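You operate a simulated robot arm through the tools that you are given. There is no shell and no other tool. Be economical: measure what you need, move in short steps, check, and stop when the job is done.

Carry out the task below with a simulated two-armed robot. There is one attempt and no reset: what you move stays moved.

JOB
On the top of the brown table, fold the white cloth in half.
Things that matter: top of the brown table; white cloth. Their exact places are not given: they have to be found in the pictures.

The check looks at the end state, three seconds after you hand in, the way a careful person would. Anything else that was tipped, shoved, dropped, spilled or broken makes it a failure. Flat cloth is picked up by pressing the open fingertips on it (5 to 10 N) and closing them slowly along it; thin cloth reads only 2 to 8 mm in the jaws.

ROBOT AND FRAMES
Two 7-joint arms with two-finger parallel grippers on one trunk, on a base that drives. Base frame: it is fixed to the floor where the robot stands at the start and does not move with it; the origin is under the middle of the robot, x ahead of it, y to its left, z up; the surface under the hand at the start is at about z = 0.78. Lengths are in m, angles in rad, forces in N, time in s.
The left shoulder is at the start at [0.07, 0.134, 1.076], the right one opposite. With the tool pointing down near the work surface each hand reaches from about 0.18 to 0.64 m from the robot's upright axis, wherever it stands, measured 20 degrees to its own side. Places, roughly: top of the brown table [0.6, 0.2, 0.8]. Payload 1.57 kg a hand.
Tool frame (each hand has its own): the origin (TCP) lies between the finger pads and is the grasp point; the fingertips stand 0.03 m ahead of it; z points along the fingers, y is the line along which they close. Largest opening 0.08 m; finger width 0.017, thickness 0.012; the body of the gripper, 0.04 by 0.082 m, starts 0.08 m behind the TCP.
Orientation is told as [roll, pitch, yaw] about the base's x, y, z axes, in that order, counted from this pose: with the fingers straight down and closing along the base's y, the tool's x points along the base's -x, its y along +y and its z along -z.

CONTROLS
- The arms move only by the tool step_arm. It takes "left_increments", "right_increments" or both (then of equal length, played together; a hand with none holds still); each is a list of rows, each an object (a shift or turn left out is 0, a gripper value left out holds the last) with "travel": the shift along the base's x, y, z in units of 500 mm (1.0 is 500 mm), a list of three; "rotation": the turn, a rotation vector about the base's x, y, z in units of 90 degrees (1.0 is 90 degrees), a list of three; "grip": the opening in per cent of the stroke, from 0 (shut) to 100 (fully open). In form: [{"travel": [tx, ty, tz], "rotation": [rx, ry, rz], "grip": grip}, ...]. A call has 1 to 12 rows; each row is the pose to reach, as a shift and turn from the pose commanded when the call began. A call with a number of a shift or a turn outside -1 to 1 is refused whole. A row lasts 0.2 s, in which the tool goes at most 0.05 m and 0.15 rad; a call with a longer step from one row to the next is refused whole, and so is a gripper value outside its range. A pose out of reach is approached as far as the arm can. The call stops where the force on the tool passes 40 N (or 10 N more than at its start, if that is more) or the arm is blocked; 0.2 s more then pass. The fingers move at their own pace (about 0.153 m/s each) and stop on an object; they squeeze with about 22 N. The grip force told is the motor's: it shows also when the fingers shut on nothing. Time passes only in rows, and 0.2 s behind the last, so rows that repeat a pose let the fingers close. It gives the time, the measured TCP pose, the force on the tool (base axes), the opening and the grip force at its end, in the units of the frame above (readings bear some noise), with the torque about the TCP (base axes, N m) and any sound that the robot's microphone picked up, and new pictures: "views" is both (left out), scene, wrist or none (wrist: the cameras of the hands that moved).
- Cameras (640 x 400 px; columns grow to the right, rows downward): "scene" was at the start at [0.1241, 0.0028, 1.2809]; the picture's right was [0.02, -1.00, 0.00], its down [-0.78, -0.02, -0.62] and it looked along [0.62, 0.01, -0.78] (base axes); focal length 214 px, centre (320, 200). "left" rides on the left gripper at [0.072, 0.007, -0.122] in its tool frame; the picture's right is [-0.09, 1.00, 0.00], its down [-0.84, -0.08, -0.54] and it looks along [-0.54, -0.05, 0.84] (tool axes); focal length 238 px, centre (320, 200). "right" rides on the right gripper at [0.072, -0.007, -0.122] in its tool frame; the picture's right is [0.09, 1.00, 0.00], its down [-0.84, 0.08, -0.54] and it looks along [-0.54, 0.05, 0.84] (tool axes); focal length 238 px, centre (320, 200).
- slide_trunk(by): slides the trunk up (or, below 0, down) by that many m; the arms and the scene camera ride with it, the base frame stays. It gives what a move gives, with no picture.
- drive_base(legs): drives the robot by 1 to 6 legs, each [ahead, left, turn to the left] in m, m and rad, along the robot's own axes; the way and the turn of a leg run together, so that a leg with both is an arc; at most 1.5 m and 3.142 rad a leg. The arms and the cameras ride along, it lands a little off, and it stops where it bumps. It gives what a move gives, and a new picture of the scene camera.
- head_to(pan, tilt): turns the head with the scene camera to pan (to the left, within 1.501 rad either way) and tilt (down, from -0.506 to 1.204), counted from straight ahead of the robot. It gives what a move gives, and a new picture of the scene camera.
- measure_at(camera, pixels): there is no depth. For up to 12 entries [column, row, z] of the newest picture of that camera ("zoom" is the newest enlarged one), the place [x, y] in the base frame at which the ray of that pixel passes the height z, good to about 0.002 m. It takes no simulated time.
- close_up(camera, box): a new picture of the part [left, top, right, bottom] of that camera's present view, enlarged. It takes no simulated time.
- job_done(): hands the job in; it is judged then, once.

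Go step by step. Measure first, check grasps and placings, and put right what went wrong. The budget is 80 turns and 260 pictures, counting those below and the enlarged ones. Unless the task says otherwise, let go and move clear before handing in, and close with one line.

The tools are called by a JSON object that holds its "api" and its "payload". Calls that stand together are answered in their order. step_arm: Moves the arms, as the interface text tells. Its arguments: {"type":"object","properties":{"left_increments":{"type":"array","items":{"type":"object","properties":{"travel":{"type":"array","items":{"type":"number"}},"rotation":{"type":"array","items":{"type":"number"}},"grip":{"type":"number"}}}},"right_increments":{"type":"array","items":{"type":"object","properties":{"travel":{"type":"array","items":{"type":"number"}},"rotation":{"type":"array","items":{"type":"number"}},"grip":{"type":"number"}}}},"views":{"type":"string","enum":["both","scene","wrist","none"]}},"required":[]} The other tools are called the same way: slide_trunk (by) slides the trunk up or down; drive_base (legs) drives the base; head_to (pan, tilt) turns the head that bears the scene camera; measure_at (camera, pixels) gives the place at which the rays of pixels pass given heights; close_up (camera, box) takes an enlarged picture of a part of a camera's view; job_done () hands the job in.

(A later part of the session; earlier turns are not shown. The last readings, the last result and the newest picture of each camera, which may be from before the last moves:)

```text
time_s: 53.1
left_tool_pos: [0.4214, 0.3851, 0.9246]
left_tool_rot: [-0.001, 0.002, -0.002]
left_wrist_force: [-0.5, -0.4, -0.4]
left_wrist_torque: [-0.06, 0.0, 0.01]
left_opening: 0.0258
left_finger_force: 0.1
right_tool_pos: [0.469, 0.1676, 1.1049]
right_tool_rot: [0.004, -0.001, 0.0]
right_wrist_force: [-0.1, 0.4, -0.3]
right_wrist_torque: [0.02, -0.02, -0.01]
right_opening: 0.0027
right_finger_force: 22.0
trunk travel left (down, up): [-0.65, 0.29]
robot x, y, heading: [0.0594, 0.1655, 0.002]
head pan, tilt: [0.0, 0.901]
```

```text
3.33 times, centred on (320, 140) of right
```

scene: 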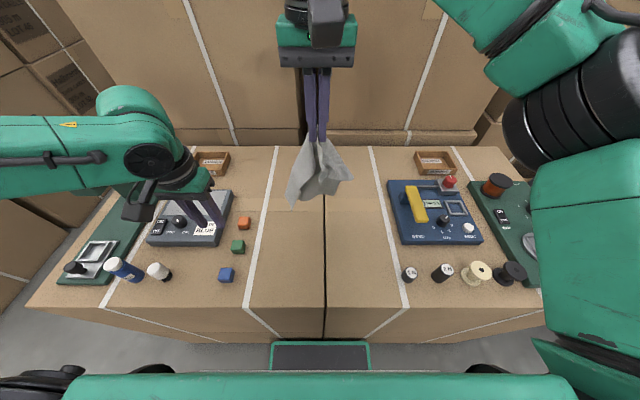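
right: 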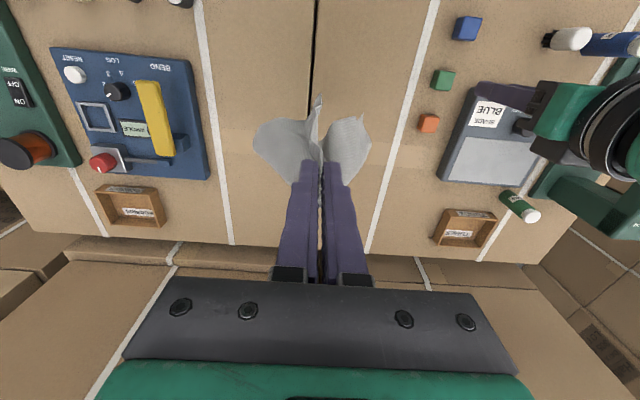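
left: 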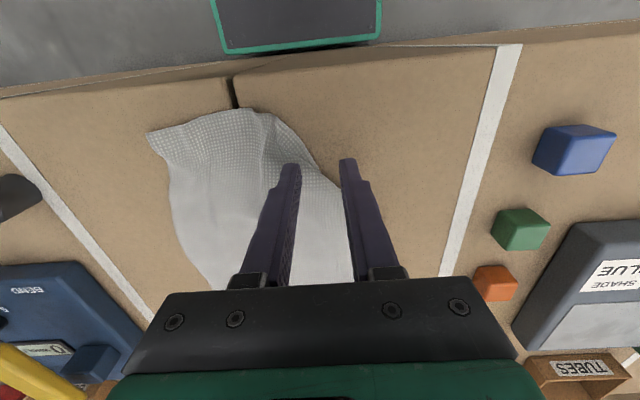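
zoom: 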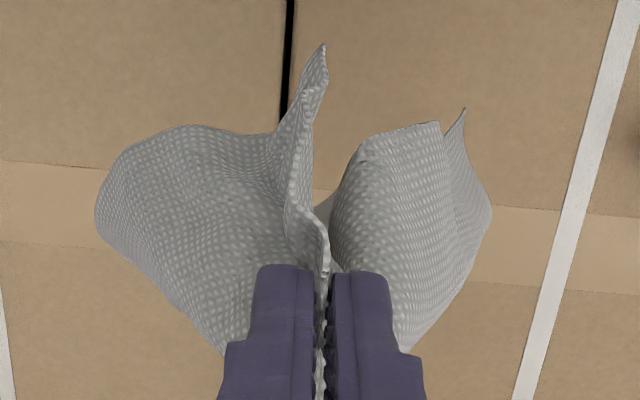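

The curled corners hang on the robot side of the sheet. Laying it while moving away (+x) will put them on top, where they can be spread out. First I'll shift the base 7 cm right so the left arm works better over the cloth.

{"api": "drive_base", "payload": {"legs": [[0, -0.07, 0]]}}

{"api": "step_arm", "payload": {"right_increments": [{"travel": [-0.04, 0.04, 0]}, {"travel": [-0.09, 0.08, 0]}, {"travel": [-0.14, 0.12, 0]}, {"travel": [-0.19, 0.14, -0.02]}, {"travel": [-0.22, 0.14, -0.06]}, {"travel": [-0.24, 0.14, -0.1]}, {"travel": [-0.24, 0.14, -0.1]}], "left_increments": [{"travel": [0, 0.06, 0]}, {"travel": [0, 0.12, 0]}, {"travel": [0, 0.16, 0]}, {"travel": [0, 0.18, 0]}, {"travel": [0, 0.18, 0]}, {"travel": [0, 0.18, 0]}, {"travel": [0, 0.18, 0]}]}}

```text
time_s: 54.1
left_tool_pos: [0.4211, 0.3163, 0.9256]
left_tool_rot: [-0.002, -0.001, 0.0]
left_wrist_force: [1.5, -0.1, 0.1]
left_wrist_torque: [0.01, -0.01, 0.0]
left_opening: 0.0257
left_finger_force: 0.0
right_tool_pos: [0.4678, 0.098, 1.1052]
right_tool_rot: [0.001, 0.0, 0.002]
right_wrist_force: [0.1, 0.3, 1.1]
right_wrist_torque: [0.03, -0.02, 0.01]
right_opening: 0.0028
right_finger_force: 21.7
trunk travel left (down, up): [-0.65, 0.29]
robot x, y, heading: [0.0624, 0.0903, 0.003]
head pan, tilt: [0.0, 0.901]
```

scene: 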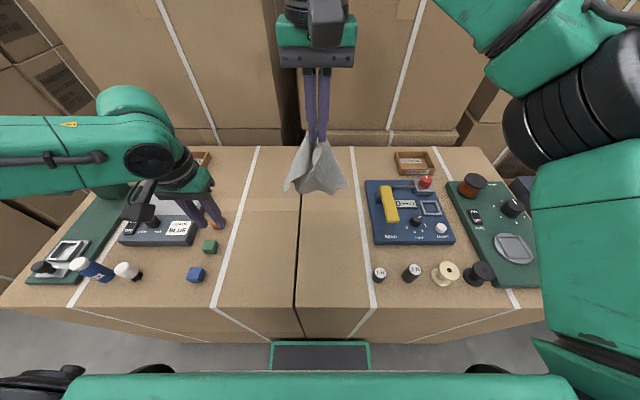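

```text
time_s: 55.7
left_tool_pos: [0.4205, 0.4062, 0.9262]
left_tool_rot: [-0.003, 0.0, -0.001]
left_wrist_force: [0.0, -0.6, 0.0]
left_wrist_torque: [0.0, -0.01, -0.02]
left_opening: 0.0255
left_finger_force: 0.0
right_tool_pos: [0.3478, 0.1669, 1.0552]
right_tool_rot: [0.002, 0.0, 0.0]
right_wrist_force: [-0.8, -0.1, -1.1]
right_wrist_torque: [0.01, 0.02, 0.0]
right_opening: 0.0027
right_finger_force: 22.2
trunk travel left (down, up): [-0.65, 0.29]
robot x, y, heading: [0.0605, 0.0947, 0.002]
head pan, tilt: [0.0, 0.901]
```

scene: 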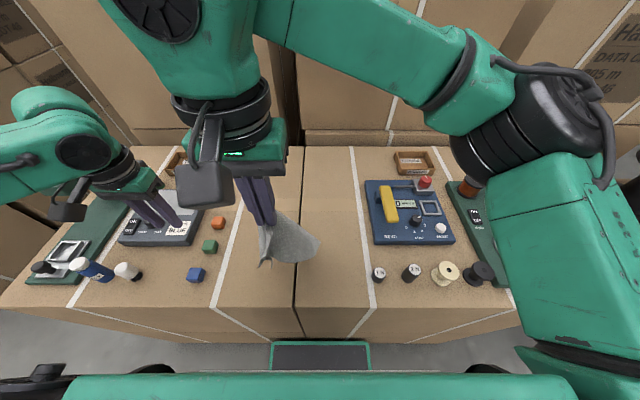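
right: 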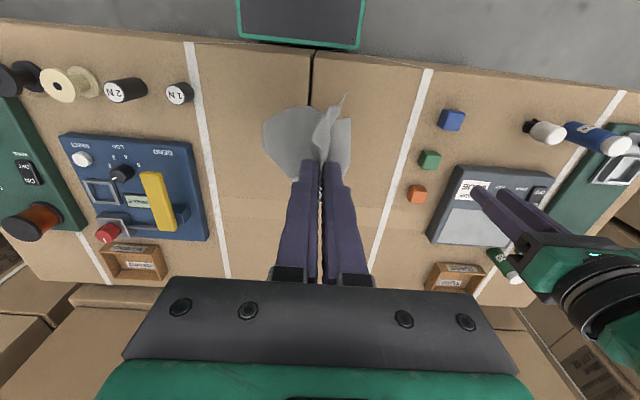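
left: 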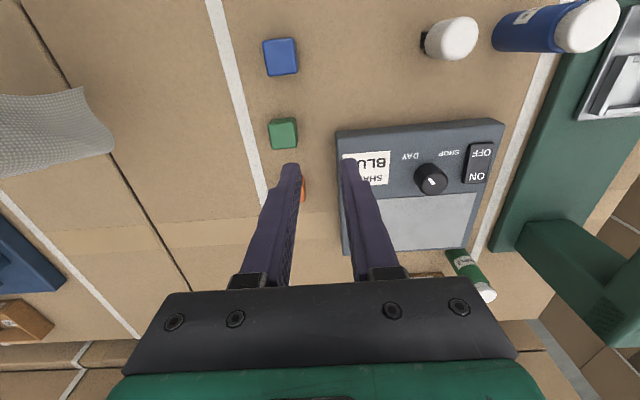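

The cloth hangs just above the table at x≈0.35. I'll lower it while moving forward so it lays out toward +x.

{"api": "step_arm", "payload": {"right_increments": [{"travel": [0.01, 0, -0.05]}, {"travel": [0.05, 0, -0.1]}, {"travel": [0.1, 0, -0.16]}, {"travel": [0.15, 0, -0.22]}, {"travel": [0.2, 0, -0.28]}, {"travel": [0.25, 0, -0.34]}, {"travel": [0.3, 0, -0.39]}, {"travel": [0.35, 0, -0.43]}, {"travel": [0.39, 0, -0.46]}, {"travel": [0.39, 0, -0.46]}]}}

{"api": "close_up", "payload": {"camera": "scene", "box": [220, 165, 380, 290]}}

```text
time_s: 57.9
left_tool_pos: [0.4219, 0.4055, 0.9263]
left_tool_rot: [0.001, 0.001, 0.001]
left_wrist_force: [0.8, -0.9, 0.0]
left_wrist_torque: [0.0, -0.02, 0.01]
left_opening: 0.0258
left_finger_force: 0.0
right_tool_pos: [0.5413, 0.1684, 0.8241]
right_tool_rot: [0.005, -0.002, 0.001]
right_wrist_force: [0.1, 0.0, 0.7]
right_wrist_torque: [-0.02, -0.01, 0.01]
right_opening: 0.0028
right_finger_force: 22.0
trunk travel left (down, up): [-0.65, 0.29]
robot x, y, heading: [0.0616, 0.0915, 0.001]
head pan, tilt: [0.0, 0.901]
```

scene: 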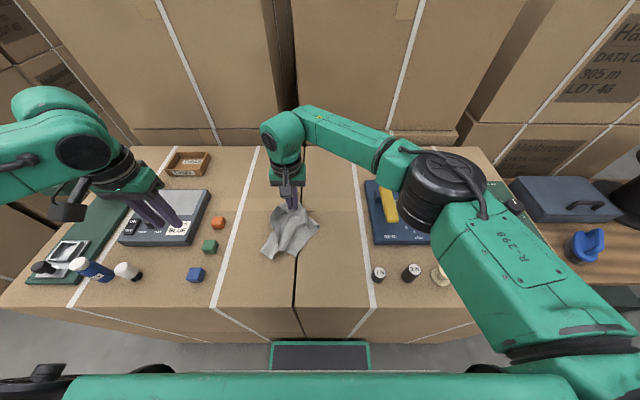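
right: 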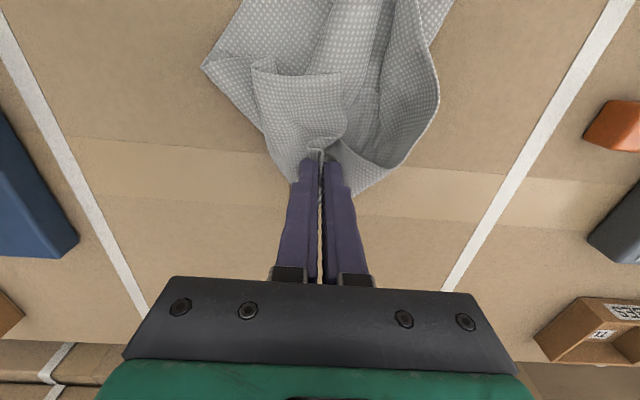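

```text
3.20 times, centred on (300, 228) of scene
```

zoom: 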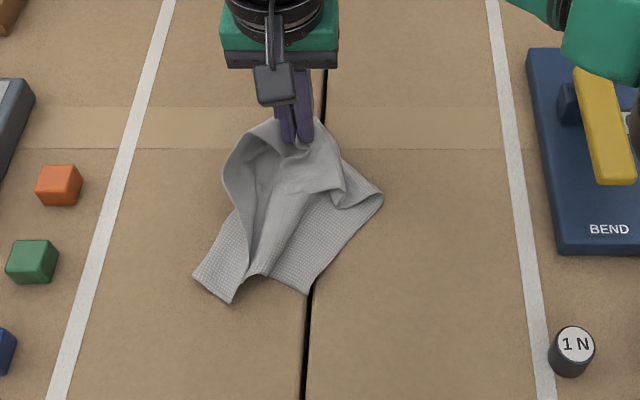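

The gripped edge is forward at (0.54, 0.168) with its side lobes folded over on top. I'll release here, raise the hand, and take a clean overhead view.

{"api": "step_arm", "payload": {"right_increments": [{"travel": [0, 0, -0.015], "grip": 0}, {"travel": [0, 0, -0.015], "grip": 40}, {"travel": [0, 0, -0.01], "grip": 40}, {"travel": [0, 0, 0.04], "grip": 40}, {"travel": [0, -0.02, 0.12], "grip": 40}, {"travel": [-0.06, -0.03, 0.19], "grip": 40}, {"travel": [-0.12, -0.06, 0.26], "grip": 40}, {"travel": [-0.18, -0.1, 0.32], "grip": 40}, {"travel": [-0.24, -0.16, 0.36], "grip": 40}]}}

{"api": "close_up", "payload": {"camera": "scene", "box": [240, 190, 340, 270]}}

```text
time_s: 59.9
left_tool_pos: [0.4207, 0.4043, 0.9262]
left_tool_rot: [-0.001, -0.003, 0.0]
left_wrist_force: [-0.2, -0.2, -0.2]
left_wrist_torque: [0.0, 0.0, 0.01]
left_opening: 0.0258
left_finger_force: 0.1
right_tool_pos: [0.4208, 0.0848, 1.005]
right_tool_rot: [0.003, -0.003, 0.003]
right_wrist_force: [-0.7, 0.6, -0.4]
right_wrist_torque: [0.02, 0.03, -0.01]
right_opening: 0.032
right_finger_force: 0.1
trunk travel left (down, up): [-0.65, 0.29]
robot x, y, heading: [0.0585, 0.0958, 0.004]
head pan, tilt: [0.0, 0.901]
```

scene: 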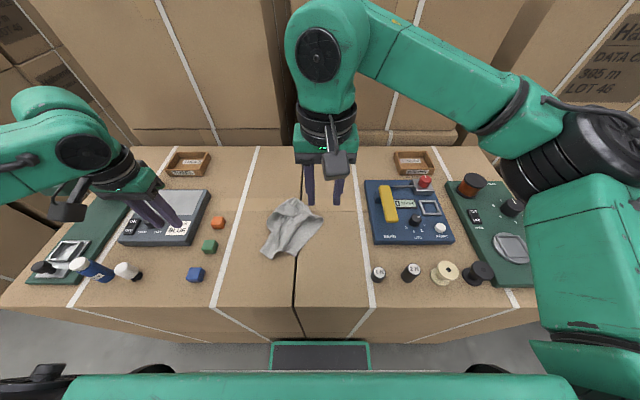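
right: 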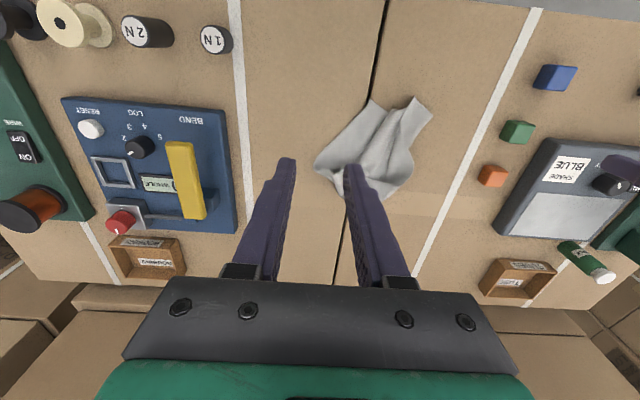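

```text
5.00 times, centred on (290, 230) of scene
```

zoom: 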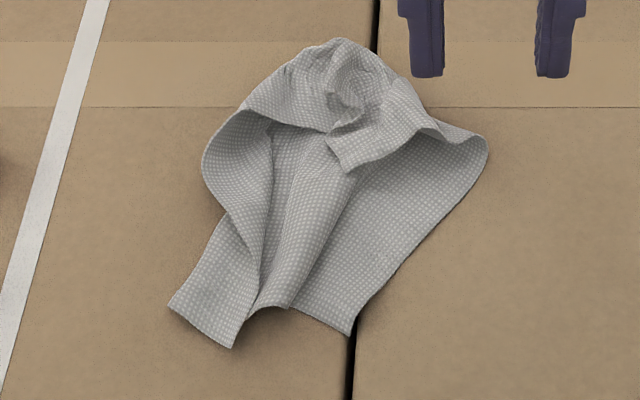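

The sheet's left panel appears folded over on top, with its free corner at (232,348) in the zoom and the outer fold along (170,305) to (205,180). The near-right corner is the tail at (345,172). I'll measure these points.

{"api": "measure_at", "payload": {"camera": "zoom", "pixels": [[170, 305, 0.785], [232, 348, 0.785], [262, 285, 0.785], [250, 315, 0.785], [290, 308, 0.785], [350, 335, 0.785], [205, 180, 0.79], [345, 172, 0.8], [485, 150, 0.79], [340, 40, 0.79], [270, 135, 0.8]]}}

{"api": "close_up", "payload": {"camera": "right", "box": [300, 80, 450, 210]}}

```text
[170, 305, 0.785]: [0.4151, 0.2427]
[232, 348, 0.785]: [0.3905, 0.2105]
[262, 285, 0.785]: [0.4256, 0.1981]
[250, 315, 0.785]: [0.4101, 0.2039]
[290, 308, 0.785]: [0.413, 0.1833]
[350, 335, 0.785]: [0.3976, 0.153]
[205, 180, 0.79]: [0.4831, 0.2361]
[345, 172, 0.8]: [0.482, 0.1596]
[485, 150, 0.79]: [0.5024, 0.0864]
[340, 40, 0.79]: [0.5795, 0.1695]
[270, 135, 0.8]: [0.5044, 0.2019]
```

```text
3.08 times, centred on (375, 145) of right
```

zoom: 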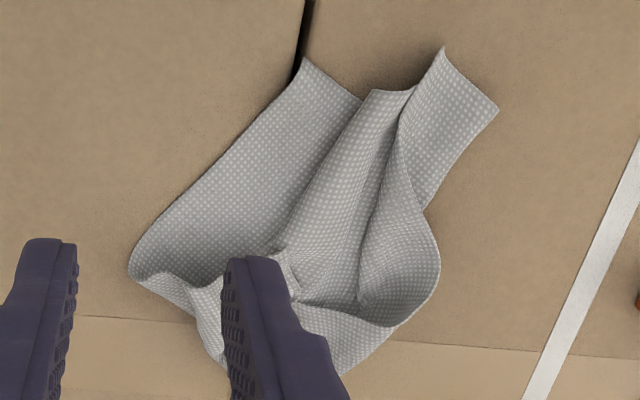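

I'll spread the edge nearest the robot first: the left hand pinches the left panel at (0.412, 0.225) and draws it outward. I'll approach just above it and check.

{"api": "step_arm", "payload": {"left_increments": [{"travel": [0, -0.08, 0], "grip": 28}, {"travel": [0, -0.16, 0]}, {"travel": [0, -0.24, -0.03]}, {"travel": [-0.01, -0.31, -0.08]}, {"travel": [-0.018, -0.358, -0.14]}, {"travel": [-0.018, -0.358, -0.19]}, {"travel": [-0.018, -0.358, -0.2]}], "right_increments": [{"travel": [0, -0.05, 0]}, {"travel": [0, -0.1, 0]}, {"travel": [0, -0.14, 0]}, {"travel": [0, -0.14, 0]}, {"travel": [0, -0.14, 0]}, {"travel": [0, -0.14, 0]}, {"travel": [0, -0.14, 0]}]}}

{"api": "close_up", "payload": {"camera": "left", "box": [200, 80, 400, 220]}}

```text
time_s: 61.5
left_tool_pos: [0.4117, 0.2251, 0.825]
left_tool_rot: [0.0, -0.001, 0.001]
left_wrist_force: [0.4, 0.4, -0.7]
left_wrist_torque: [0.03, 0.0, 0.04]
left_opening: 0.0223
left_finger_force: 0.0
right_tool_pos: [0.4214, 0.0167, 1.0055]
right_tool_rot: [0.004, -0.001, 0.004]
right_wrist_force: [-0.2, 0.7, -0.1]
right_wrist_torque: [-0.06, 0.0, -0.01]
right_opening: 0.0319
right_finger_force: 0.0
trunk travel left (down, up): [-0.65, 0.29]
robot x, y, heading: [0.0603, 0.092, -0.003]
head pan, tilt: [0.0, 0.901]
```

scene: 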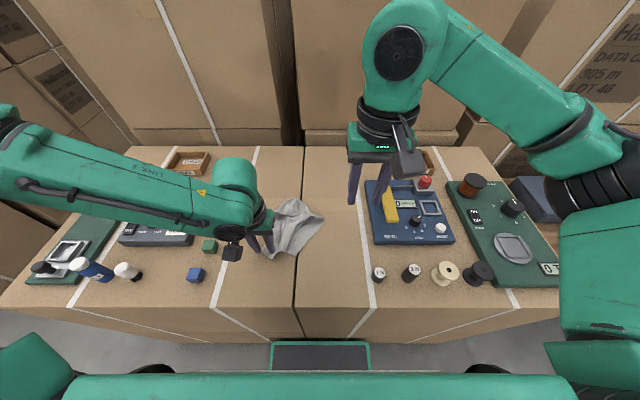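
right: 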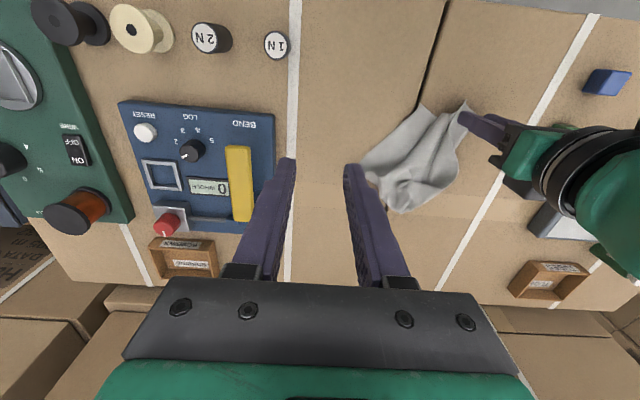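
left: 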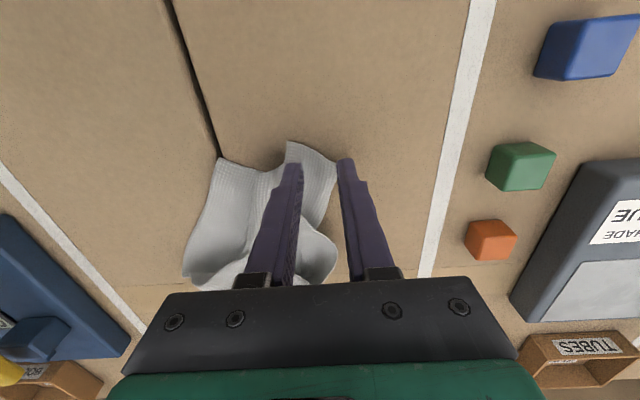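

```text
2.86 times, centred on (300, 150) of left
```

zoom: 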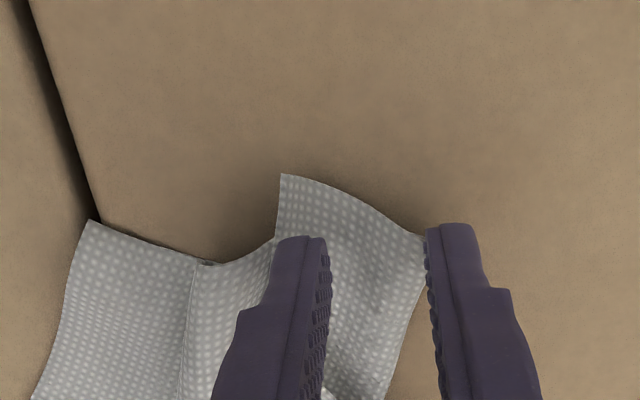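

The left fingers straddle the panel, with the outer finger just off its edge. I'll shift 7 mm to −y, press and close slowly.

{"api": "step_arm", "payload": {"left_increments": [{"travel": [0.004, -0.014, -0.01]}, {"travel": [0.004, -0.014, -0.02]}, {"travel": [0.004, -0.014, -0.025]}, {"travel": [0.004, -0.014, -0.028]}, {"travel": [0.004, -0.014, -0.03]}, {"travel": [0.004, -0.014, -0.03]}], "views": "none"}}

```text
time_s: 62.9
left_tool_pos: [0.4136, 0.2202, 0.8132]
left_tool_rot: [-0.001, -0.005, -0.002]
left_wrist_force: [0.7, 0.4, 22.0]
left_wrist_torque: [-0.13, -0.08, 0.07]
left_opening: 0.0225
left_finger_force: 0.2
right_tool_pos: [0.4185, 0.0166, 1.0057]
right_tool_rot: [0.004, -0.002, 0.002]
right_wrist_force: [0.6, -0.1, 0.7]
right_wrist_torque: [0.01, 0.05, 0.04]
right_opening: 0.0318
right_finger_force: 0.1
trunk travel left (down, up): [-0.65, 0.29]
robot x, y, heading: [0.06, 0.0944, -0.003]
head pan, tilt: [0.0, 0.901]
```

{"api": "step_arm", "payload": {"left_increments": [{"travel": [0, 0, 0.004]}, {"travel": [0, 0, 0.004], "grip": 24}, {"travel": [0, 0, 0.004], "grip": 19}, {"travel": [0, 0, 0.004], "grip": 14}, {"travel": [0, 0, 0.004], "grip": 9}, {"travel": [0, 0, 0.004], "grip": 4}, {"travel": [0, 0, 0.005], "grip": 0}, {"travel": [0, 0, 0.005], "grip": 0}, {"travel": [0, 0, 0.02], "grip": 0}, {"travel": [-0.01, 0.01, 0.06], "grip": 0}, {"travel": [-0.01, 0.01, 0.06], "grip": 0}], "views": "wrist"}}

{"api": "close_up", "payload": {"camera": "scene", "box": [240, 190, 340, 270]}}

```text
time_s: 65.3
left_tool_pos: [0.409, 0.2248, 0.8405]
left_tool_rot: [0.0, 0.002, -0.002]
left_wrist_force: [-0.1, -0.7, -0.3]
left_wrist_torque: [0.01, 0.04, 0.01]
left_opening: 0.0022
left_finger_force: 22.0
right_tool_pos: [0.4227, 0.0163, 1.0051]
right_tool_rot: [0.003, 0.0, 0.002]
right_wrist_force: [0.9, 0.2, -0.8]
right_wrist_torque: [-0.03, -0.01, 0.01]
right_opening: 0.0318
right_finger_force: 0.1
trunk travel left (down, up): [-0.65, 0.29]
robot x, y, heading: [0.0594, 0.0916, -0.004]
head pan, tilt: [0.0, 0.901]
```

left: 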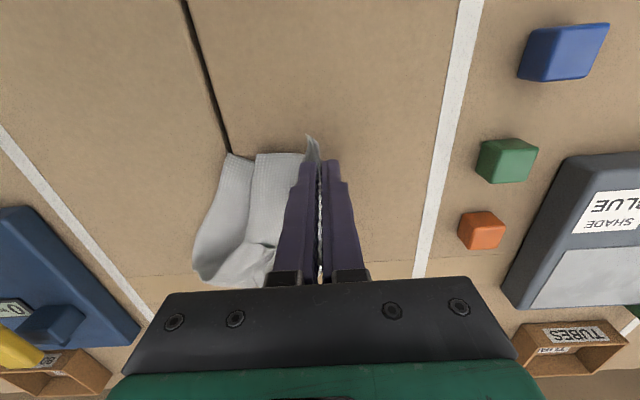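

```text
5.00 times, centred on (290, 230) of scene
```

zoom: 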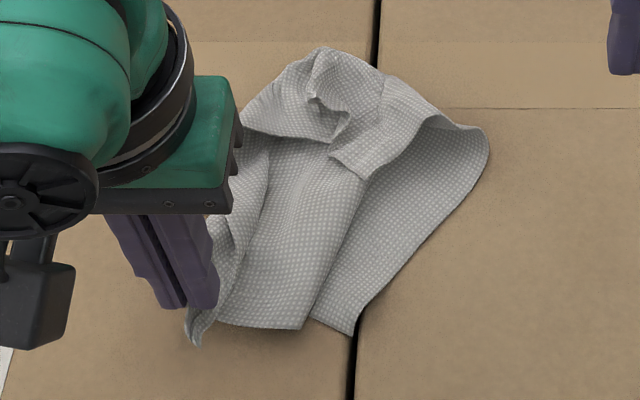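

The panel is held (2.2 mm). I'll draw it outward to +y at low height and watch how it opens.

{"api": "step_arm", "payload": {"left_increments": [{"travel": [-0.01, 0.03, 0.01]}, {"travel": [-0.02, 0.07, 0.02]}, {"travel": [-0.03, 0.11, 0.02]}, {"travel": [-0.03, 0.11, 0.02]}], "views": "none"}}

{"api": "close_up", "payload": {"camera": "scene", "box": [230, 180, 350, 280]}}

{"api": "close_up", "payload": {"camera": "right", "box": [330, 80, 510, 220]}}

```text
time_s: 66.3
left_tool_pos: [0.4034, 0.2825, 0.8556]
left_tool_rot: [-0.002, 0.0, 0.0]
left_wrist_force: [0.7, -0.9, 0.7]
left_wrist_torque: [0.01, 0.02, 0.0]
left_opening: 0.0021
left_finger_force: 22.3
left hand out of reach, approached as far as the arm can: row 3, 4
right_tool_pos: [0.4214, 0.0173, 1.0058]
right_tool_rot: [0.004, -0.001, 0.003]
right_wrist_force: [0.9, -0.1, -0.4]
right_wrist_torque: [-0.02, 0.01, 0.0]
right_opening: 0.0319
right_finger_force: 0.0
trunk travel left (down, up): [-0.65, 0.29]
robot x, y, heading: [0.0613, 0.0931, 0.0]
head pan, tilt: [0.0, 0.901]
```

```text
4.00 times, centred on (290, 230) of scene
```

zoom: 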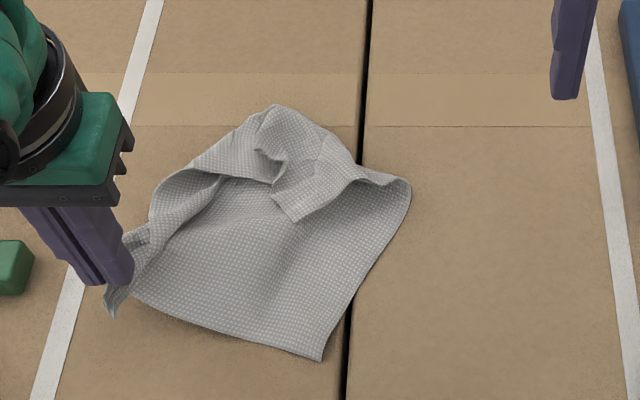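

```text
2.86 times, centred on (420, 150) of right
```

zoom: 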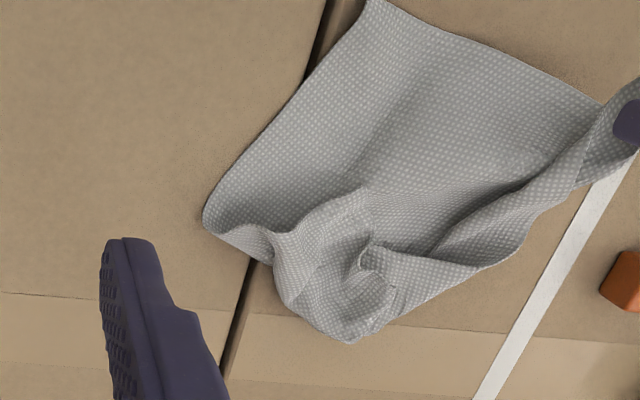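

The near edge is opening out nicely, with its right corner at (320,360) in the scene zoom. I'll measure it, then bring the right hand there.

{"api": "close_up", "payload": {"camera": "scene", "box": [230, 180, 350, 280]}}

{"api": "measure_at", "payload": {"camera": "zoom", "pixels": [[320, 360, 0.78], [220, 328, 0.78], [130, 290, 0.8], [350, 310, 0.78], [410, 185, 0.79], [150, 215, 0.8], [272, 105, 0.8]]}}

```text
4.00 times, centred on (290, 230) of scene
```

zoom: 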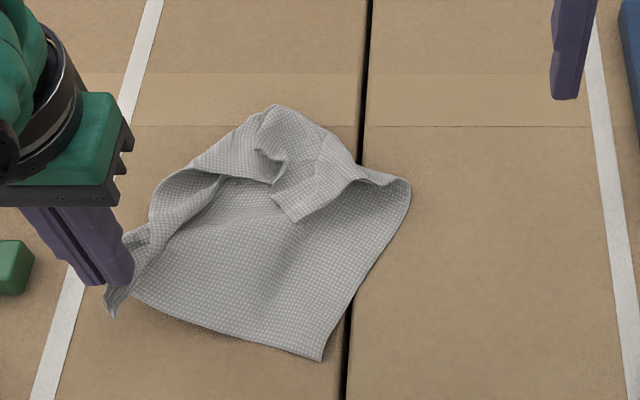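

```text
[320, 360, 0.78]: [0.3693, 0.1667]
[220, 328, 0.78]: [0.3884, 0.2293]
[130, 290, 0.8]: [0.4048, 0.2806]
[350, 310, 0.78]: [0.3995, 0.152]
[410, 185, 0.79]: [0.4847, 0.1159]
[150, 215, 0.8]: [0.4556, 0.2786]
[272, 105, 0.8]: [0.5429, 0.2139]
```

The corner is at (0.369, 0.167). I'll bring the right hand down at about (0.385, 0.180), keeping clear of the left gripper.

{"api": "step_arm", "payload": {"right_increments": [{"travel": [-0.02, 0.08, 0], "grip": 30}, {"travel": [-0.04, 0.16, -0.02]}, {"travel": [-0.06, 0.23, -0.06]}, {"travel": [-0.073, 0.29, -0.12]}, {"travel": [-0.073, 0.325, -0.19]}, {"travel": [-0.073, 0.325, -0.26]}, {"travel": [-0.073, 0.325, -0.32]}, {"travel": [-0.073, 0.325, -0.365]}, {"travel": [-0.073, 0.325, -0.38]}]}}

{"api": "close_up", "payload": {"camera": "right", "box": [200, 80, 440, 230]}}

```text
time_s: 68.3
left_tool_pos: [0.4036, 0.2815, 0.8555]
left_tool_rot: [0.0, -0.001, 0.0]
left_wrist_force: [0.0, -0.2, 0.7]
left_wrist_torque: [0.0, 0.0, -0.01]
left_opening: 0.0023
left_finger_force: 21.9
right_tool_pos: [0.3851, 0.181, 0.8154]
right_tool_rot: [0.003, 0.0, 0.002]
right_wrist_force: [-0.3, 0.5, 0.6]
right_wrist_torque: [0.0, 0.02, 0.04]
right_opening: 0.0239
right_finger_force: 0.1
trunk travel left (down, up): [-0.65, 0.29]
robot x, y, heading: [0.057, 0.0926, 0.002]
head pan, tilt: [0.0, 0.901]
```

scene: 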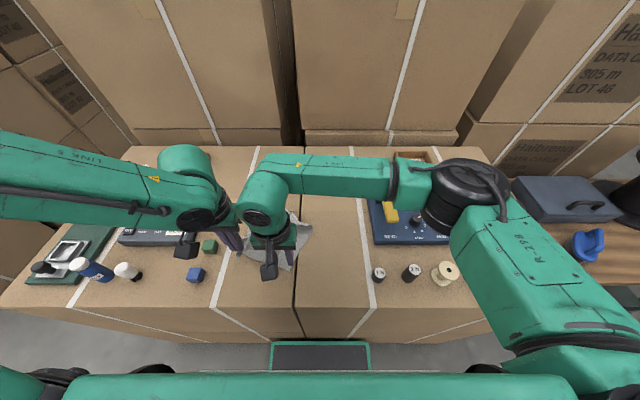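
right: 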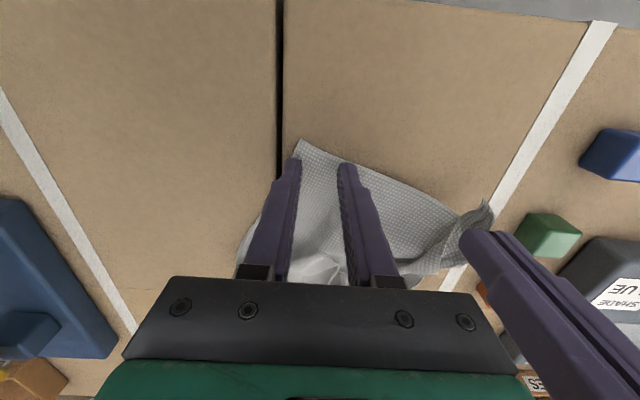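

```text
2.67 times, centred on (320, 155) of right
```

zoom: 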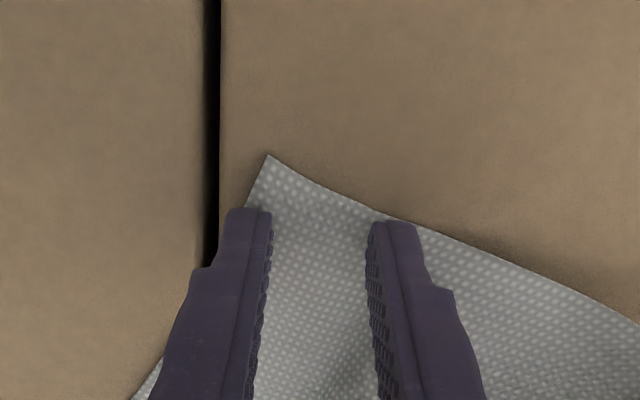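

Both right fingertips frame the corner. I'll nudge 4 mm in, press lightly, close slowly and ease up.

{"api": "step_arm", "payload": {"right_increments": [{"travel": [0.006, 0.007, -0.004]}, {"travel": [0.006, 0.007, -0.008]}, {"travel": [0.006, 0.007, -0.01]}, {"travel": [0.006, 0.007, -0.01], "grip": 26}, {"travel": [0.006, 0.007, -0.01], "grip": 21}, {"travel": [0.006, 0.007, -0.01], "grip": 16}, {"travel": [0.006, 0.007, -0.01], "grip": 11}, {"travel": [0.006, 0.007, -0.01], "grip": 6}, {"travel": [0.006, 0.007, -0.008], "grip": 2}, {"travel": [0.006, 0.007, -0.006], "grip": 0}, {"travel": [0.006, 0.007, -0.004], "grip": 0}], "views": "wrist"}}

```text
time_s: 70.7
left_tool_pos: [0.4028, 0.2814, 0.8545]
left_tool_rot: [0.0, 0.001, 0.0]
left_wrist_force: [0.5, -0.2, 0.3]
left_wrist_torque: [-0.03, 0.01, 0.02]
left_opening: 0.0025
left_finger_force: 21.7
right_tool_pos: [0.3884, 0.1829, 0.8119]
right_tool_rot: [0.001, 0.0, 0.0]
right_wrist_force: [-0.2, 0.3, 0.5]
right_wrist_torque: [-0.02, 0.05, 0.0]
right_opening: 0.0
right_finger_force: 20.8
trunk travel left (down, up): [-0.65, 0.29]
robot x, y, heading: [0.0623, 0.0928, -0.002]
head pan, tilt: [0.0, 0.901]
```

right: 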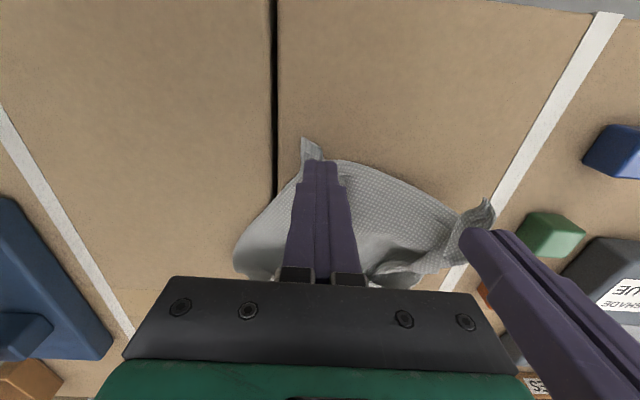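

The right shut on nothing, though the cloth shows a pucker at the tips. I'll reopen in place and press a little harder.

{"api": "step_arm", "payload": {"right_increments": [{"travel": [0, 0, 0.012], "grip": 0}, {"travel": [0.002, 0.008, 0.012], "grip": 30}, {"travel": [0.002, 0.008, 0.006], "grip": 30}, {"travel": [0.002, 0.008, 0], "grip": 30}, {"travel": [0.002, 0.008, -0.006], "grip": 30}, {"travel": [0.002, 0.008, -0.008], "grip": 30}, {"travel": [0.002, 0.008, -0.008], "grip": 30}], "views": "wrist"}}

```text
time_s: 72.3
left_tool_pos: [0.4021, 0.2815, 0.8554]
left_tool_rot: [0.0, -0.003, 0.001]
left_wrist_force: [0.8, 0.1, -0.7]
left_wrist_torque: [0.01, -0.02, 0.01]
left_opening: 0.0023
left_finger_force: 21.7
right_tool_pos: [0.3894, 0.1878, 0.8104]
right_tool_rot: [0.006, -0.003, 0.0]
right_wrist_force: [6.6, -0.7, 29.5]
right_wrist_torque: [-0.38, -0.14, 0.1]
right_opening: 0.0241
right_finger_force: 0.0
trunk travel left (down, up): [-0.65, 0.29]
robot x, y, heading: [0.0609, 0.0948, -0.001]
head pan, tilt: [0.0, 0.901]
```

right: 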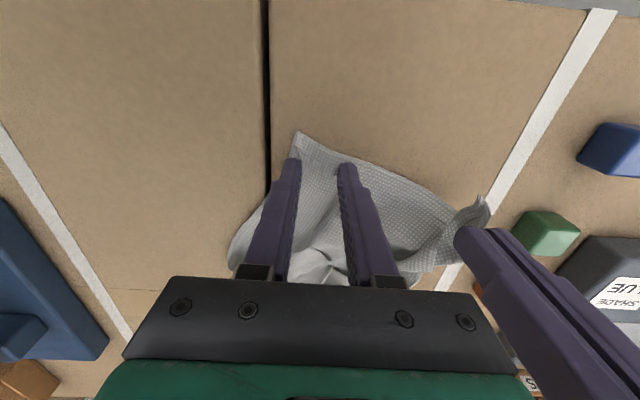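

Force is 29 N on the cloth. I'll ease by 1.5 mm and close slowly, then lift slightly.

{"api": "step_arm", "payload": {"right_increments": [{"travel": [0, 0, 0.003]}, {"travel": [0, 0, 0.003], "grip": 26}, {"travel": [0, 0, 0.003], "grip": 22}, {"travel": [0, 0, 0.003], "grip": 18}, {"travel": [0, 0, 0.003], "grip": 14}, {"travel": [0, 0, 0.003], "grip": 10}, {"travel": [0, 0, 0.003], "grip": 6}, {"travel": [0, 0, 0.003], "grip": 2}, {"travel": [0, 0, 0.003], "grip": 0}, {"travel": [0, 0, 0.006], "grip": 0}, {"travel": [0, 0, 0.03], "grip": 0}], "views": "wrist"}}

```text
time_s: 74.7
left_tool_pos: [0.4032, 0.2811, 0.8546]
left_tool_rot: [-0.001, 0.0, 0.001]
left_wrist_force: [-0.6, -0.1, 0.1]
left_wrist_torque: [0.04, 0.0, -0.01]
left_opening: 0.0022
left_finger_force: 22.1
right_tool_pos: [0.3905, 0.1866, 0.8231]
right_tool_rot: [0.002, 0.0, 0.002]
right_wrist_force: [0.9, 1.0, -0.2]
right_wrist_torque: [0.01, -0.01, -0.02]
right_opening: 0.0019
right_finger_force: 21.5
trunk travel left (down, up): [-0.65, 0.29]
robot x, y, heading: [0.0597, 0.0944, -0.002]
head pan, tilt: [0.0, 0.901]
```

right: 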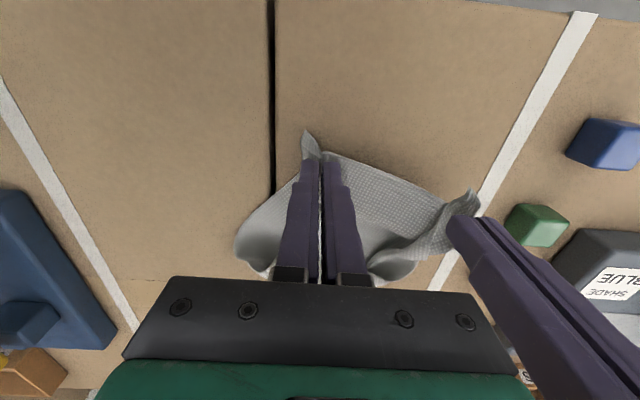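

Both hands now hold the near edge's two ends. I'll lift both to the same height so the cloth hangs free, spreading the right hand slightly.

{"api": "step_arm", "payload": {"left_increments": [{"travel": [0, 0, 0.03]}, {"travel": [0, 0, 0.08]}, {"travel": [0, 0, 0.13]}, {"travel": [0, 0, 0.18]}, {"travel": [0, 0, 0.24]}, {"travel": [0, 0, 0.3]}, {"travel": [0, 0, 0.36]}, {"travel": [0, 0, 0.41]}, {"travel": [0, 0, 0.45]}, {"travel": [0, 0, 0.45]}, {"travel": [0, 0, 0.45]}], "right_increments": [{"travel": [0, 0, 0.06]}, {"travel": [0.01, 0, 0.13]}, {"travel": [0.02, -0.01, 0.19]}, {"travel": [0.02, -0.01, 0.25]}, {"travel": [0.02, -0.02, 0.31]}, {"travel": [0.02, -0.02, 0.37]}, {"travel": [0.02, -0.03, 0.42]}, {"travel": [0.02, -0.03, 0.47]}, {"travel": [0.02, -0.04, 0.51]}, {"travel": [0.02, -0.04, 0.51]}, {"travel": [0.02, -0.04, 0.51]}]}}

{"api": "close_up", "payload": {"camera": "scene", "box": [200, 140, 360, 290]}}

```text
time_s: 77.1
left_tool_pos: [0.4031, 0.2829, 1.0807]
left_tool_rot: [-0.002, 0.0, -0.001]
left_wrist_force: [-2.3, -7.1, -0.1]
left_wrist_torque: [-0.15, 0.04, -0.11]
left_opening: 0.0023
left_finger_force: 22.2
right_tool_pos: [0.3998, 0.1671, 1.0777]
right_tool_rot: [0.005, 0.002, 0.002]
right_wrist_force: [1.0, 5.4, 0.7]
right_wrist_torque: [0.17, -0.03, -0.04]
right_opening: 0.0022
right_finger_force: 22.2
trunk travel left (down, up): [-0.65, 0.29]
robot x, y, heading: [0.0623, 0.0959, -0.003]
head pan, tilt: [0.0, 0.901]
```

scene: 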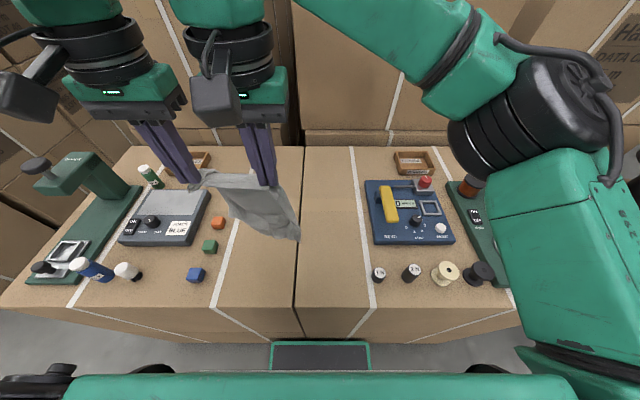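
right: 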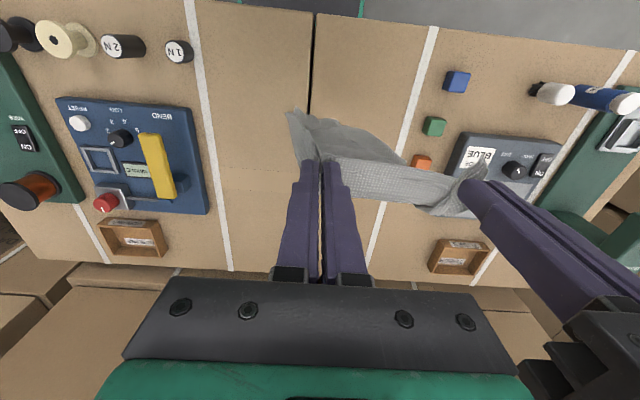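
left: 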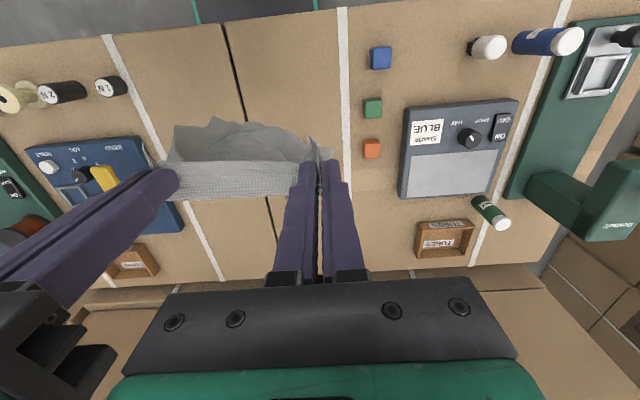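

```text
2.67 times, centred on (280, 215) of scene
```

zoom: 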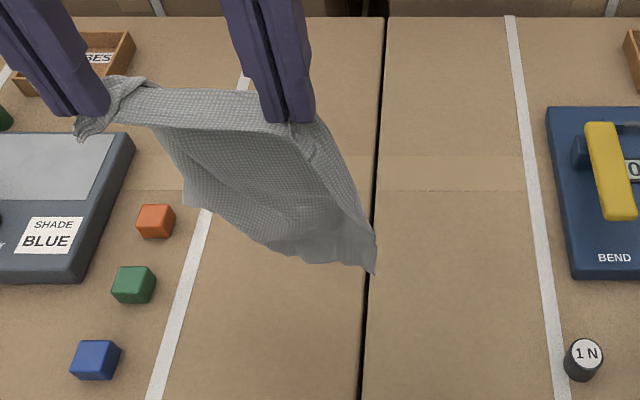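

The cloth now hangs cleanly from both hands by its edge. I'll back the base 3 cm so the left arm is in its better range, then fold by touching the bottom edge down, laying half forward and bringing the held edge back over it.

{"api": "drive_base", "payload": {"legs": [[-0.03, 0, 0]]}}

{"api": "step_arm", "payload": {"left_increments": [{"travel": [0, -0.01, -0.03]}, {"travel": [0.01, -0.02, -0.06]}, {"travel": [0.01, -0.02, -0.06]}, {"travel": [0.01, -0.02, -0.06]}], "right_increments": [{"travel": [0, -0.006, -0.03]}, {"travel": [0.014, -0.014, -0.054]}, {"travel": [0.014, -0.014, -0.054]}, {"travel": [0.014, -0.014, -0.054]}], "views": "wrist"}}

{"api": "close_up", "payload": {"camera": "scene", "box": [200, 140, 360, 290]}}

```text
time_s: 78.0
left_tool_pos: [0.3783, 0.2828, 1.0802]
left_tool_rot: [-0.003, 0.005, 0.001]
left_wrist_force: [-1.2, -6.3, -0.5]
left_wrist_torque: [-0.2, 0.07, -0.09]
left_opening: 0.0026
left_finger_force: 22.5
right_tool_pos: [0.3734, 0.1673, 1.0769]
right_tool_rot: [0.004, 0.004, 0.004]
right_wrist_force: [1.0, 5.4, -0.3]
right_wrist_torque: [0.19, 0.01, -0.08]
right_opening: 0.0018
right_finger_force: 21.7
trunk travel left (down, up): [-0.65, 0.29]
robot x, y, heading: [0.031, 0.0926, -0.005]
head pan, tilt: [0.0, 0.901]
```

scene: 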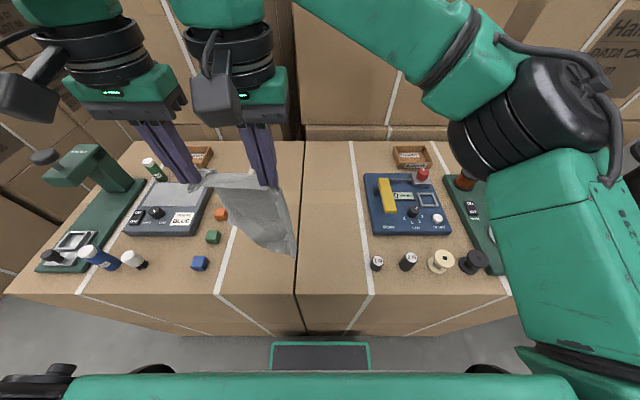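

```text
time_s: 79.0
left_tool_pos: [0.38, 0.2714, 1.0493]
left_tool_rot: [0.001, 0.001, 0.001]
left_wrist_force: [0.2, -2.8, 0.5]
left_wrist_torque: [-0.08, 0.01, -0.02]
left_opening: 0.0022
left_finger_force: 22.0
right_tool_pos: [0.3783, 0.1602, 1.052]
right_tool_rot: [0.004, 0.0, 0.001]
right_wrist_force: [0.7, 2.5, 0.1]
right_wrist_torque: [0.06, 0.0, 0.01]
right_opening: 0.0018
right_finger_force: 22.3
trunk travel left (down, up): [-0.65, 0.29]
robot x, y, heading: [0.0324, 0.0937, 0.001]
head pan, tilt: [0.0, 0.901]
```

right: 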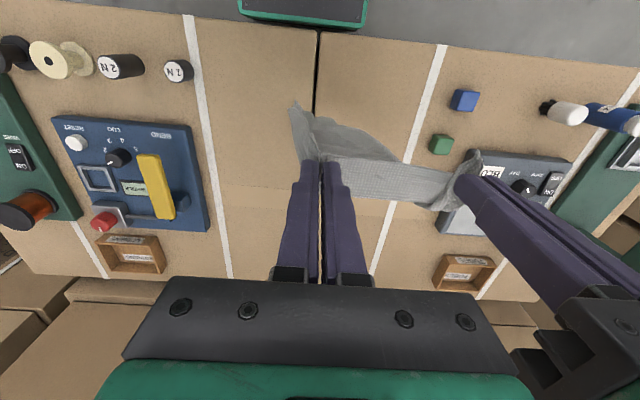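
left: 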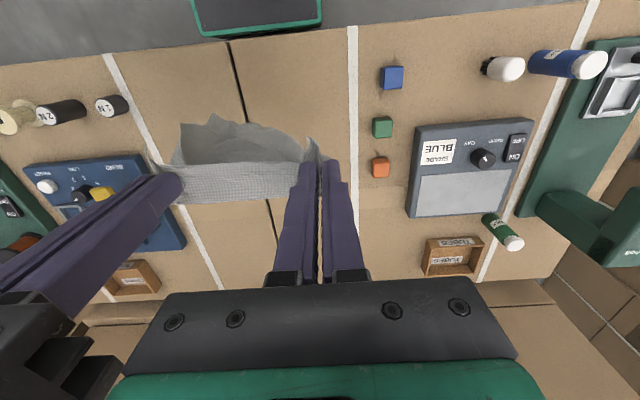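

```text
2.67 times, centred on (280, 215) of scene
```

zoom: 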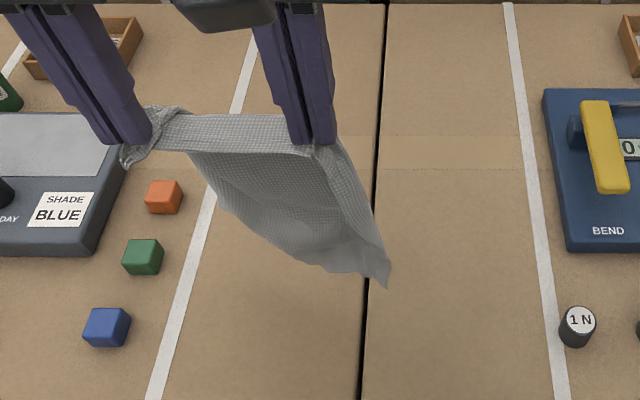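

The sheet's lower edge trails slightly toward the robot, which suits this fold. I'll lower while moving forward so the lower half lies down extending away from me.

{"api": "step_arm", "payload": {"left_increments": [{"travel": [0.02, 0, -0.05]}, {"travel": [0.06, 0, -0.1]}, {"travel": [0.11, 0, -0.15]}, {"travel": [0.16, 0, -0.2]}, {"travel": [0.2, 0, -0.24]}, {"travel": [0.23, 0, -0.264]}, {"travel": [0.23, 0, -0.264]}], "right_increments": [{"travel": [0.02, 0, -0.05]}, {"travel": [0.06, 0, -0.1]}, {"travel": [0.11, 0, -0.15]}, {"travel": [0.16, 0, -0.2]}, {"travel": [0.2, 0, -0.24]}, {"travel": [0.23, 0, -0.268]}, {"travel": [0.23, 0, -0.268]}]}}

{"api": "close_up", "payload": {"camera": "scene", "box": [200, 140, 360, 290]}}

```text
time_s: 80.6
left_tool_pos: [0.494, 0.2723, 0.9177]
left_tool_rot: [-0.002, 0.0, 0.001]
left_wrist_force: [-0.2, -2.8, 0.2]
left_wrist_torque: [-0.07, 0.02, -0.02]
left_opening: 0.002
left_finger_force: 22.1
right_tool_pos: [0.4926, 0.16, 0.9182]
right_tool_rot: [0.003, -0.002, 0.001]
right_wrist_force: [-0.3, 2.4, 0.1]
right_wrist_torque: [0.08, -0.05, 0.01]
right_opening: 0.002
right_finger_force: 22.1
trunk travel left (down, up): [-0.65, 0.29]
robot x, y, heading: [0.0334, 0.0919, 0.004]
head pan, tilt: [0.0, 0.901]
```

scene: 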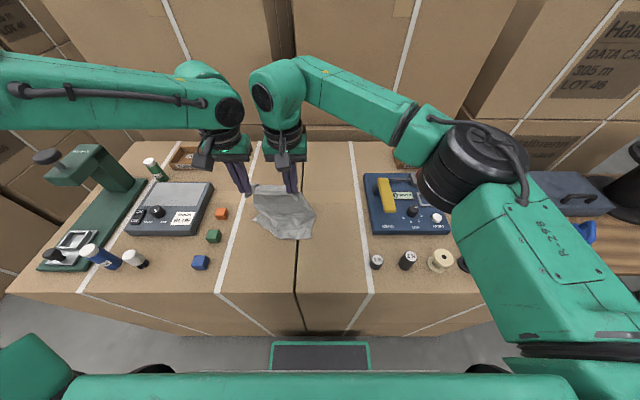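
right: 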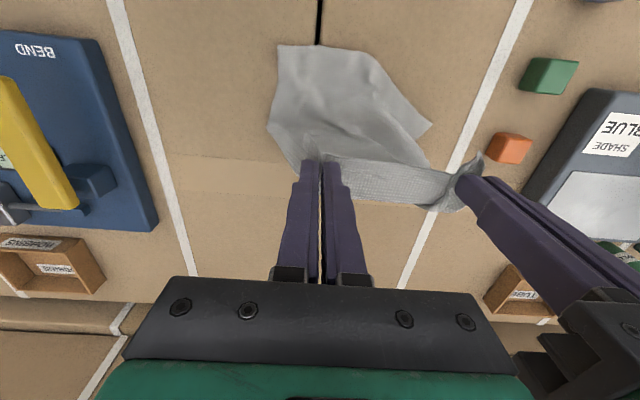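
left: 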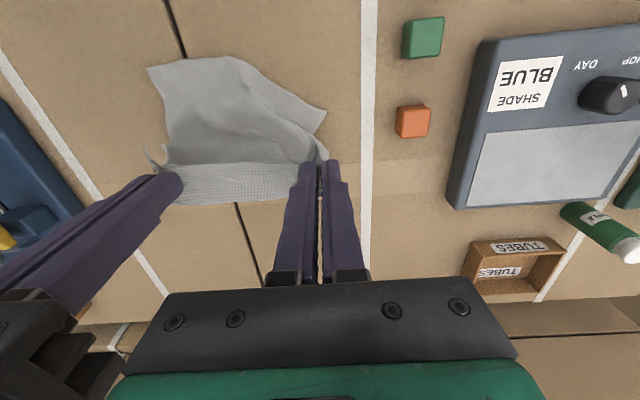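

```text
2.67 times, centred on (280, 215) of scene
```

zoom: 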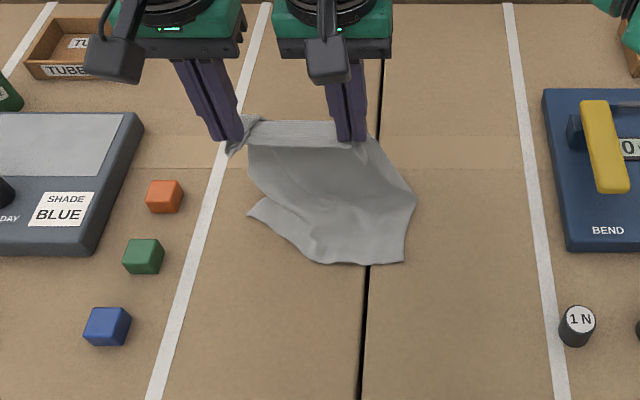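

The lower half is on the table, its near edge running (405,262) to (325,263) to (250,212) in the zoom, a bit skewed at the left. I'll measure these.

{"api": "measure_at", "payload": {"camera": "zoom", "pixels": [[405, 262, 0.78], [325, 263, 0.78], [308, 250, 0.78], [250, 212, 0.78], [262, 197, 0.79], [415, 200, 0.79]]}}

{"api": "close_up", "payload": {"camera": "scene", "box": [235, 175, 325, 245]}}

{"api": "close_up", "payload": {"camera": "left", "box": [130, 40, 350, 210]}}

```text
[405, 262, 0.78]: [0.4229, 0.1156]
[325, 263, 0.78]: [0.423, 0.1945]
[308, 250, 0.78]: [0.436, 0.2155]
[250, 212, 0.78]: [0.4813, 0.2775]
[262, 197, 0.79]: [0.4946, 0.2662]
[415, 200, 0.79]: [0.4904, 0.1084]
```

```text
5.71 times, centred on (280, 210) of scene
```

zoom: 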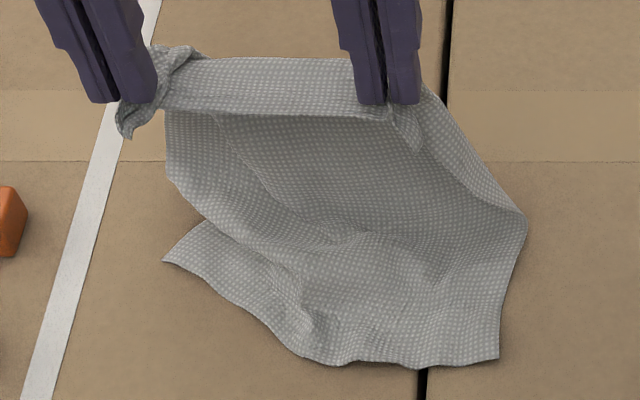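

```text
2.35 times, centred on (240, 125) of left
```

zoom: 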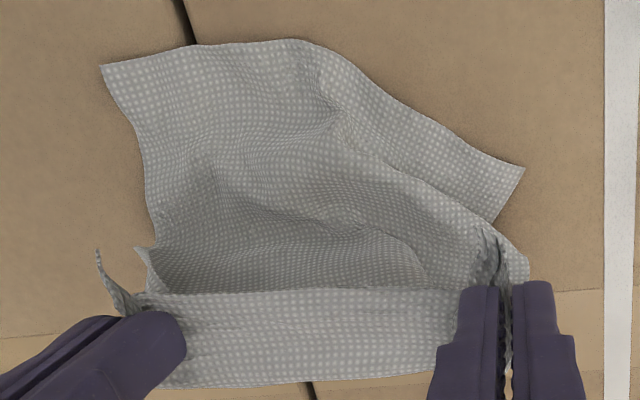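

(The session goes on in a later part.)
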